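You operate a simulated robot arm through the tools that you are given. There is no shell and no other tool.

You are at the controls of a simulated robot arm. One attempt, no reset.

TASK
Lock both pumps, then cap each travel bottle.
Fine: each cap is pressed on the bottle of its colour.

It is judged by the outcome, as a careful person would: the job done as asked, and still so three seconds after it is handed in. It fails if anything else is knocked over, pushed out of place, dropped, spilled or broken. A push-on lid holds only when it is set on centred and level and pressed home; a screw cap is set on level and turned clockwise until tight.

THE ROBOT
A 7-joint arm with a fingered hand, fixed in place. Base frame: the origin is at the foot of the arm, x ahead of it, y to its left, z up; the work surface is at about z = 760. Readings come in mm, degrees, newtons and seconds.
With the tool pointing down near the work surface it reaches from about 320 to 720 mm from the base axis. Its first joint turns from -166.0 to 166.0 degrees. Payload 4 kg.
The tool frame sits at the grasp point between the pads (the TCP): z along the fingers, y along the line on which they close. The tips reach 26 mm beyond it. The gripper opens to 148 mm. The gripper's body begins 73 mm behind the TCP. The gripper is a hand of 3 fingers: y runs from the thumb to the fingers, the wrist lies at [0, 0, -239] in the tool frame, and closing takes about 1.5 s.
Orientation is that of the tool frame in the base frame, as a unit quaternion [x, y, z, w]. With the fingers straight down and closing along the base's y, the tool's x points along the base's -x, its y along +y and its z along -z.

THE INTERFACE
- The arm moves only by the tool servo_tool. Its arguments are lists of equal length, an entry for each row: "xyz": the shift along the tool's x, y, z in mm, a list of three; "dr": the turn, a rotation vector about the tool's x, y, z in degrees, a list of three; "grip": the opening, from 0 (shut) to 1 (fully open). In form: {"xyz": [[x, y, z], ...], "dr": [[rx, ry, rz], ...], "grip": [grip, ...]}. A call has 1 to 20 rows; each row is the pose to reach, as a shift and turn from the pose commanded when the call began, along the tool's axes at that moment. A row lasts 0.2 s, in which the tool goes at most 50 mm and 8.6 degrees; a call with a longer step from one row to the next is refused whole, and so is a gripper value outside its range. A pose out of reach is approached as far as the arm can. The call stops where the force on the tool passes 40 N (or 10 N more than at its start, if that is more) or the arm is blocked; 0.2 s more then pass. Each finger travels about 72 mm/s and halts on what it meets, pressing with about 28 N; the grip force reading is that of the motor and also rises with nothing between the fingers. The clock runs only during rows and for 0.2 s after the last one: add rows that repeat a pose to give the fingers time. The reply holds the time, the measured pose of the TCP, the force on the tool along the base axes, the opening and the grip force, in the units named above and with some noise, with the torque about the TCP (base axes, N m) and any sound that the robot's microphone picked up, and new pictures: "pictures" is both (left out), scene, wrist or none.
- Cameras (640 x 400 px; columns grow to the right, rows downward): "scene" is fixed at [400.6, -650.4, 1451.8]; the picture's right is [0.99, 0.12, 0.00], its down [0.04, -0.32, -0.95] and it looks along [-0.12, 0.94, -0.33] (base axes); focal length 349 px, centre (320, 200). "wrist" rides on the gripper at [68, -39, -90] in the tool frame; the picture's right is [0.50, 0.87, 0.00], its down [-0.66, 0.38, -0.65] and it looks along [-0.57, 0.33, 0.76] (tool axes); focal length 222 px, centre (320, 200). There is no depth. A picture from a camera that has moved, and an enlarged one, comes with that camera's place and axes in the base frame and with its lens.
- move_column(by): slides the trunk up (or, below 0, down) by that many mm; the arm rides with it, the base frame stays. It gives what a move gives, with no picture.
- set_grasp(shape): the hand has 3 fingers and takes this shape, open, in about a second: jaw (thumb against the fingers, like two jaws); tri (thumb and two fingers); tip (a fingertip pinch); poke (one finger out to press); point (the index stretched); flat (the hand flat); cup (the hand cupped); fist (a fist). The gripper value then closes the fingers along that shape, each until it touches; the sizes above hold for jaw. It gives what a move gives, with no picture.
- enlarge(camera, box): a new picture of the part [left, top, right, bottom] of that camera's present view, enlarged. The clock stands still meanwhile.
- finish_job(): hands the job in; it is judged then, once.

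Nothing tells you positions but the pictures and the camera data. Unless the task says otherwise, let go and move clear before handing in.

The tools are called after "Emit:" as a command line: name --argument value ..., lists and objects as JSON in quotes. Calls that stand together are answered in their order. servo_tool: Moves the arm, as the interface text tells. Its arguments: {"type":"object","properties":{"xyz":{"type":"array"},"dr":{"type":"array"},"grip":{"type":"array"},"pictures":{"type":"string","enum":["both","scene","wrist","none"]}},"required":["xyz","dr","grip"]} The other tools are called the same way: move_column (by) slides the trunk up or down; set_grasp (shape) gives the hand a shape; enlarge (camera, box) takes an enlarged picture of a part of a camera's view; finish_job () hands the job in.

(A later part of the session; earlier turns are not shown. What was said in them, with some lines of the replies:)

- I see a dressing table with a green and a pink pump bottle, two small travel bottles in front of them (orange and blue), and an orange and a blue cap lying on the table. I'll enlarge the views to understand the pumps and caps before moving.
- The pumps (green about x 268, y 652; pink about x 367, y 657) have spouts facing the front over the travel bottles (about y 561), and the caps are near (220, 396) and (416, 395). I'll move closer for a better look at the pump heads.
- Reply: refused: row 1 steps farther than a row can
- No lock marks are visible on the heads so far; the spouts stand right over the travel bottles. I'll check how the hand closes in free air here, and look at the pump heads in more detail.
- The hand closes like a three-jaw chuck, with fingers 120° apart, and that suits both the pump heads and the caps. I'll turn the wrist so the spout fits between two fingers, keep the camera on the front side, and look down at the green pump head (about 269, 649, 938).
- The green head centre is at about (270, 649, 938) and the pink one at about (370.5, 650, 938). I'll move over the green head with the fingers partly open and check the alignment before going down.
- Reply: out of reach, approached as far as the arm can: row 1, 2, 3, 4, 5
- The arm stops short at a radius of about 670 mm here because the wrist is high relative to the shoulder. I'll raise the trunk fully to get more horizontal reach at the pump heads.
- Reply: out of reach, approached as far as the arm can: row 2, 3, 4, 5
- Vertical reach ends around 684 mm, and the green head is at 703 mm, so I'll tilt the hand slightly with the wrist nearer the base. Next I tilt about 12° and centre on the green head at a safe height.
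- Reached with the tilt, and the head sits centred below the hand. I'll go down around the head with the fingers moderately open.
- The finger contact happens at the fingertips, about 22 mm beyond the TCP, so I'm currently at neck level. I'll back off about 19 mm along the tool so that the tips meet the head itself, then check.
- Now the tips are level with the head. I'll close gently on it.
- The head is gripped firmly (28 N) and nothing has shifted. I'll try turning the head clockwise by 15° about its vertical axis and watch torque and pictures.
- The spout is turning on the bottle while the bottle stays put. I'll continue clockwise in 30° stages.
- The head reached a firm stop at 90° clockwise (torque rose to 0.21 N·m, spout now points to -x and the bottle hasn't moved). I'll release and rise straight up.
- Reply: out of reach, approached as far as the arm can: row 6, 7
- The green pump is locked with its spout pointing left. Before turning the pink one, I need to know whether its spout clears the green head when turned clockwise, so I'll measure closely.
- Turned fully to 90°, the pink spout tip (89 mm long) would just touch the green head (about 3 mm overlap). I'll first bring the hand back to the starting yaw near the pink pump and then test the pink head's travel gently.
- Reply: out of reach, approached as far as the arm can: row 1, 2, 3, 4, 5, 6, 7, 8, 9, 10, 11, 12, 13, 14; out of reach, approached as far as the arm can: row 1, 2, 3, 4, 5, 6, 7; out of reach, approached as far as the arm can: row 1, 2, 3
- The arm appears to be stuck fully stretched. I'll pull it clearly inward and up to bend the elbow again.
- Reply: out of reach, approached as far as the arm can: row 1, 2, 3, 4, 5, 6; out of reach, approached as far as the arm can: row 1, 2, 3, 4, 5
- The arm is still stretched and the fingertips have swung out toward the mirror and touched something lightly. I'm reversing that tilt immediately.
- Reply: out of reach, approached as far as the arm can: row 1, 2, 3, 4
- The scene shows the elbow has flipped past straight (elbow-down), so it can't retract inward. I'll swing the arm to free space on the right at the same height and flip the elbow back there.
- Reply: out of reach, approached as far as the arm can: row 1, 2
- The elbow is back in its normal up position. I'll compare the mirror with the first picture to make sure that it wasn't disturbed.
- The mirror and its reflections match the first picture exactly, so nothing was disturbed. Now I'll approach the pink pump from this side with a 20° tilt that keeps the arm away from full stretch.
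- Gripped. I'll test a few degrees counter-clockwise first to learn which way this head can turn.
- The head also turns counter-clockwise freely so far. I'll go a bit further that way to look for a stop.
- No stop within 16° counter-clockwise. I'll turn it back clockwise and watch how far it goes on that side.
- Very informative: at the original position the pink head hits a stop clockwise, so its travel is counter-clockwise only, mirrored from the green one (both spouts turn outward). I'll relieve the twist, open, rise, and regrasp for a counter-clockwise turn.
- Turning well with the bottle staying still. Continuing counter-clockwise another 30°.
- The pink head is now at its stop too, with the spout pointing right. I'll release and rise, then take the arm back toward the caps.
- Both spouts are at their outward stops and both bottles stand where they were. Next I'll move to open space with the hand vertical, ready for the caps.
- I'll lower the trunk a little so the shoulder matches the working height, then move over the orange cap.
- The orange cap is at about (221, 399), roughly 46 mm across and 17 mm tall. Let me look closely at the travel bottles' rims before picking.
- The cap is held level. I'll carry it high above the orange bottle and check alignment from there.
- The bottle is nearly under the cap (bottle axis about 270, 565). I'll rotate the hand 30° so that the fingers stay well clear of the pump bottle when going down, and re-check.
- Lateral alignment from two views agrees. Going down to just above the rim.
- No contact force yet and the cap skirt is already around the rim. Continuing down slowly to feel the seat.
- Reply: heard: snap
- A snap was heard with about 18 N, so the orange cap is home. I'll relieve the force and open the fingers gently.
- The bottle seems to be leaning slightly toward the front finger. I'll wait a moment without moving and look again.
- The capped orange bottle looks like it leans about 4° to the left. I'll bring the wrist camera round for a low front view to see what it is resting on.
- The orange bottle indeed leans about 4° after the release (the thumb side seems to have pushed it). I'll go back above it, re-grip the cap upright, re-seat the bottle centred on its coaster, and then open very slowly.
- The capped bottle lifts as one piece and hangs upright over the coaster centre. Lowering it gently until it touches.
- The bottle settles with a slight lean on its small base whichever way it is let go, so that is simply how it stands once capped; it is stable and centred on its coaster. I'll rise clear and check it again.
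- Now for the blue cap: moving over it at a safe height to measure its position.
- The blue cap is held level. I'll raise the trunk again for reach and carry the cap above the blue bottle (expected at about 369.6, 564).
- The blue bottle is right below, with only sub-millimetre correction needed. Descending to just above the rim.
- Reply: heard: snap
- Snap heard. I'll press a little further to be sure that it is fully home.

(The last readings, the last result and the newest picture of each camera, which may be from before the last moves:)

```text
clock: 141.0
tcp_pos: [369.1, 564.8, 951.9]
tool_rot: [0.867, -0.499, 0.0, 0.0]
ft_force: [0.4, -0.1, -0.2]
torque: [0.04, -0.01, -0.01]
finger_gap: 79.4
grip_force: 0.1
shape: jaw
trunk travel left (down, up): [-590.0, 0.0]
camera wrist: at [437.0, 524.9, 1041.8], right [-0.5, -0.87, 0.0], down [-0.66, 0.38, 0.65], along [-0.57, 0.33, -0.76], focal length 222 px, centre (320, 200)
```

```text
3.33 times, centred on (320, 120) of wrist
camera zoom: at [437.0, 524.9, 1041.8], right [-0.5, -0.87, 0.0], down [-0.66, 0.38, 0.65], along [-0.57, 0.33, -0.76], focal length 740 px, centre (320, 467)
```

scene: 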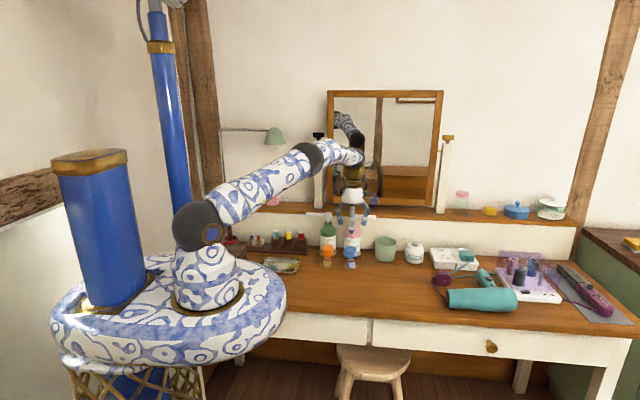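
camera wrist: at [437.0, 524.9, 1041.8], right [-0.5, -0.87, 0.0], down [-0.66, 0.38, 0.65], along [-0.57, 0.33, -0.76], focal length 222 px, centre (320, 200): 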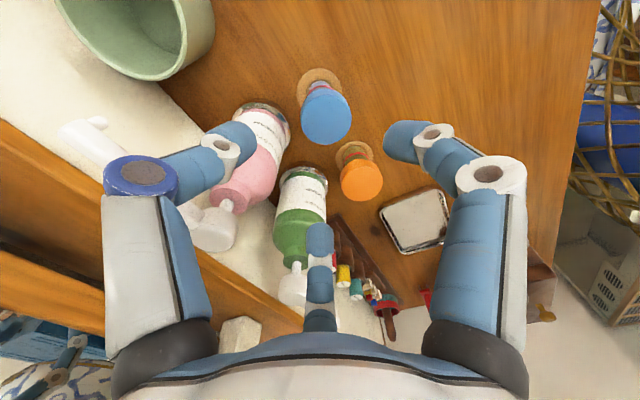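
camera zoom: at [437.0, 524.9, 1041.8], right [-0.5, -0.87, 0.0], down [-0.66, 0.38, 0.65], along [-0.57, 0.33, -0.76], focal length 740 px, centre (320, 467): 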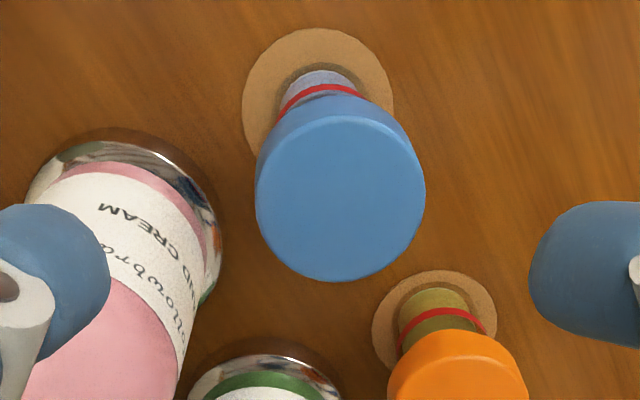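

Both caps are on with a snap. I'll move the arm clear and check the whole scene.

Emit:
servo_tool --xyz '[[0, 0, -12], [12, 16, -24], [28, 37, -36], [48, 63, -48], [68, 89, -60], [88, 115.5, -70], [108.4, 142.3, -80], [108.4, 142.3, -80]]' --dr '[[0, 0, 0], [0, 0, 0], [0, 0, 0], [0, 0, 0], [0, 0, 0], [0, 0, 0], [0, 0, 0], [0, 0, 0]]' --grip '[0.54, 0.54, 0.54, 0.54, 0.54, 0.54, 0.54, 0.54]'

Emit:
enlarge --camera "scene" --box '[290, 200, 390, 300]'

Emit:
enlarge --camera "scene" --box '[220, 170, 480, 310]'

```text
clock: 142.8
tcp_pos: [302.2, 398.8, 1034.1]
tool_rot: [0.866, -0.5, 0.001, 0.0]
ft_force: [0.2, -0.2, 0.3]
torque: [0.0, 0.03, 0.0]
finger_gap: 79.4
grip_force: 0.0
shape: jaw
trunk travel left (down, up): [-590.0, 0.0]
camera wrist: at [369.1, 360.0, 1123.3], right [-0.5, -0.87, 0.0], down [-0.66, 0.38, 0.65], along [-0.57, 0.33, -0.76], focal length 222 px, centre (320, 200)
```

scene: 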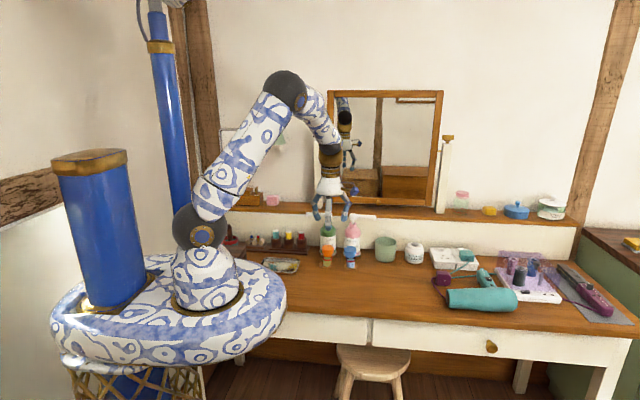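
wrist: 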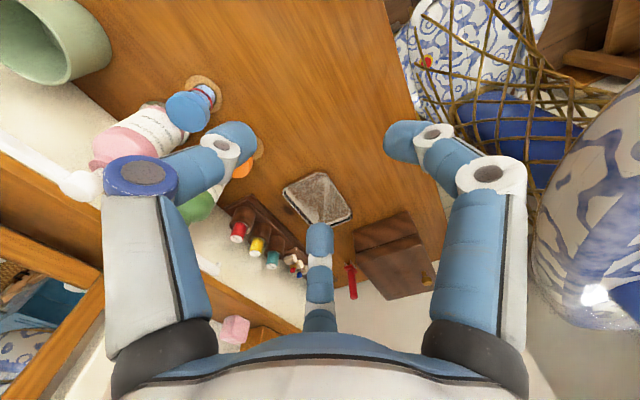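

```text
4.00 times, centred on (340, 250) of scene
camera zoom: at [400.6, -650.4, 1451.8], right [0.99, 0.12, 0.0], down [0.04, -0.32, -0.95], along [-0.12, 0.94, -0.33], focal length 1397 px, centre (240, 0)
```

zoom: 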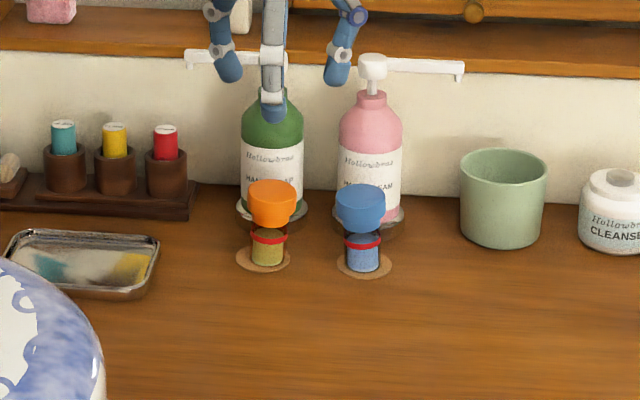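

```text
2.46 times, centred on (350, 240) of scene
camera zoom: at [400.6, -650.4, 1451.8], right [0.99, 0.12, 0.0], down [0.04, -0.32, -0.95], along [-0.12, 0.94, -0.33], focal length 860 px, centre (246, 102)
```

zoom: 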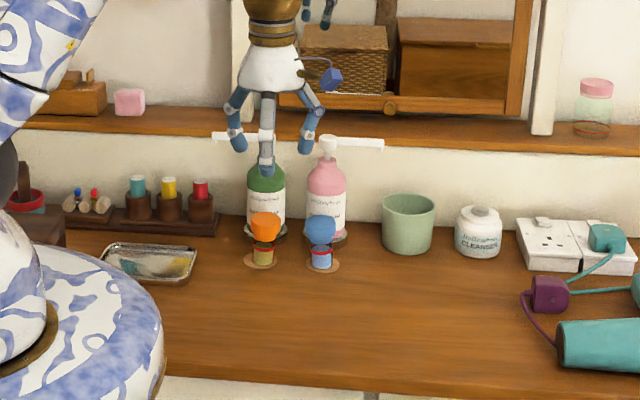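

Emit:
servo_tool --xyz '[[20, 10, -8], [40, 20, -16], [60, 30, -24], [80, 40, -32], [80, 40, -32], [80, 40, -32], [80, 40, -32], [80, 40, -32], [80, 40, -32], [80, 40, -32], [80, 40, -32], [80, 40, -32], [80, 40, -32], [80, 40, -32], [80, 40, -32]]' --dr '[[0, 0, 0], [0, 0, 0], [0, 0, 0], [0, 0, 0], [0, 0, 0], [0, 0, 0], [0, 0, 0], [0, 0, 0], [0, 0, 0], [0, 0, 0], [0, 0, 0], [0, 0, 0], [0, 0, 0], [0, 0, 0], [0, 0, 0]]' --grip '[0.54, 0.54, 0.54, 0.54, 0.54, 0.54, 0.54, 0.54, 0.54, 0.54, 0.54, 0.54, 0.54, 0.54, 0.54]'

Emit:
enlarge --camera "scene" --box '[300, 200, 384, 275]'

Emit:
enlarge --camera "scene" --box '[312, 238, 364, 272]'

```text
clock: 146.0
tcp_pos: [305.6, 309.9, 1065.8]
tool_rot: [0.866, -0.5, 0.001, -0.001]
ft_force: [0.3, -0.8, 0.7]
torque: [0.0, -0.06, -0.01]
finger_gap: 79.3
grip_force: 0.1
shape: jaw
trunk travel left (down, up): [-590.0, 0.0]
camera wrist: at [373.6, 269.7, 1154.6], right [-0.5, -0.87, 0.0], down [-0.66, 0.38, 0.65], along [-0.57, 0.33, -0.76], focal length 222 px, centre (320, 200)
```

scene: 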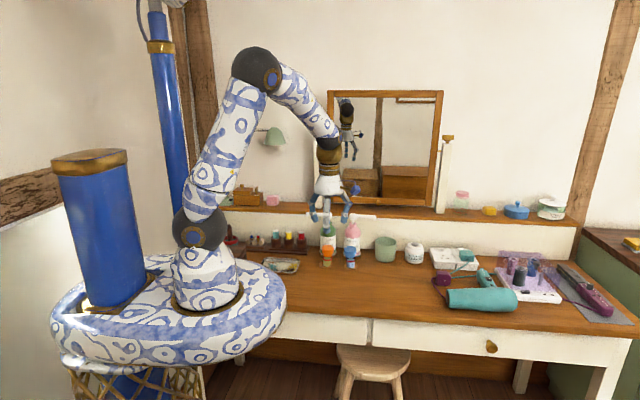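
wrist: 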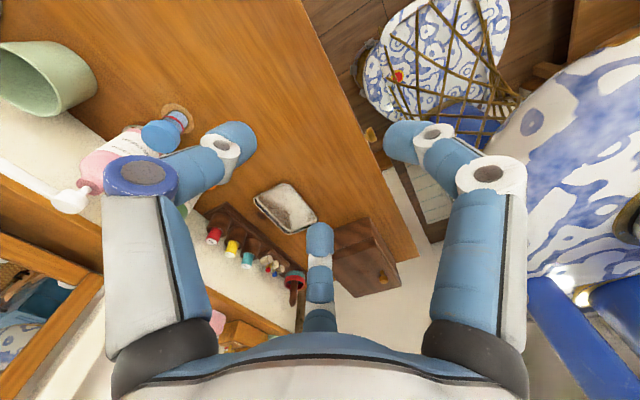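

```text
5.33 times, centred on (342, 238) of scene
camera zoom: at [400.6, -650.4, 1451.8], right [0.99, 0.12, 0.0], down [0.04, -0.32, -0.95], along [-0.12, 0.94, -0.33], focal length 1862 px, centre (203, 0)
```

zoom: 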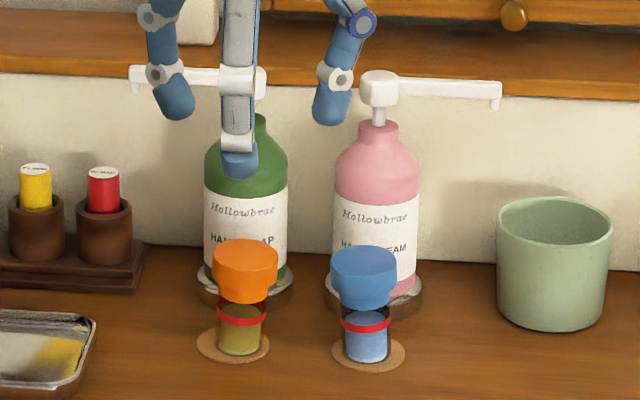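

```text
11.76 times, centred on (338, 255) of scene
camera zoom: at [400.6, -650.4, 1451.8], right [0.99, 0.12, 0.0], down [0.04, -0.32, -0.95], along [-0.12, 0.94, -0.33], focal length 4108 px, centre (108, -447)
```

zoom: 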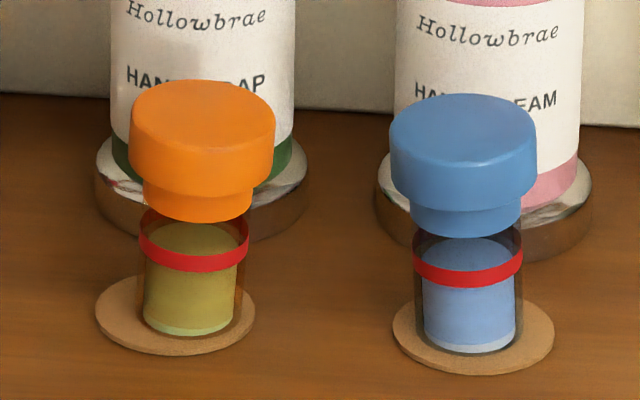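

Both pump heads are turned to their stops with the spouts outward. The orange and blue caps snapped onto the matching bottles. Each bottle leans a few degrees but has not moved for several seconds. Nothing else on the table or the mirror has moved, and the hand is empty and clear, so I'm handing the job in.

Emit:
finish_job

```text
The job is handed in.
```

I've handed in the job: both pumps are turned to their stops and each travel bottle has its matching cap. I won't know the verdict, because no result came back.

- **Pumps:** The green head turned 90° clockwise and the pink head 90° counter-clockwise, each to a firm stop, so both spouts now point outward. The heads have no lock marks and made no click. I took the stops as locked and did not press a head to test it, since that could have spilled.
- **Caps:** Orange is on orange and blue is on blue. Each went on with an audible snap and I pressed it further, to about 14–18 N.
- **Orange bottle:** Letting go of the cap the first time shifted this bottle several millimetres. I picked it up by the cap and set it back on its coaster, about 4–5 mm off centre.
- **Lean:** Each capped bottle leans a few degrees. I don't know why, but neither moved over the last several seconds before hand-in.
- **Mirror contact:** While the arm was overstretched near the pink pump, the fingers touched something lightly (about 9 N), probably the mirror. The mirror and its reflections matched the first picture afterwards.

Nothing else looked moved in the final pictures, and the hand was empty and clear.
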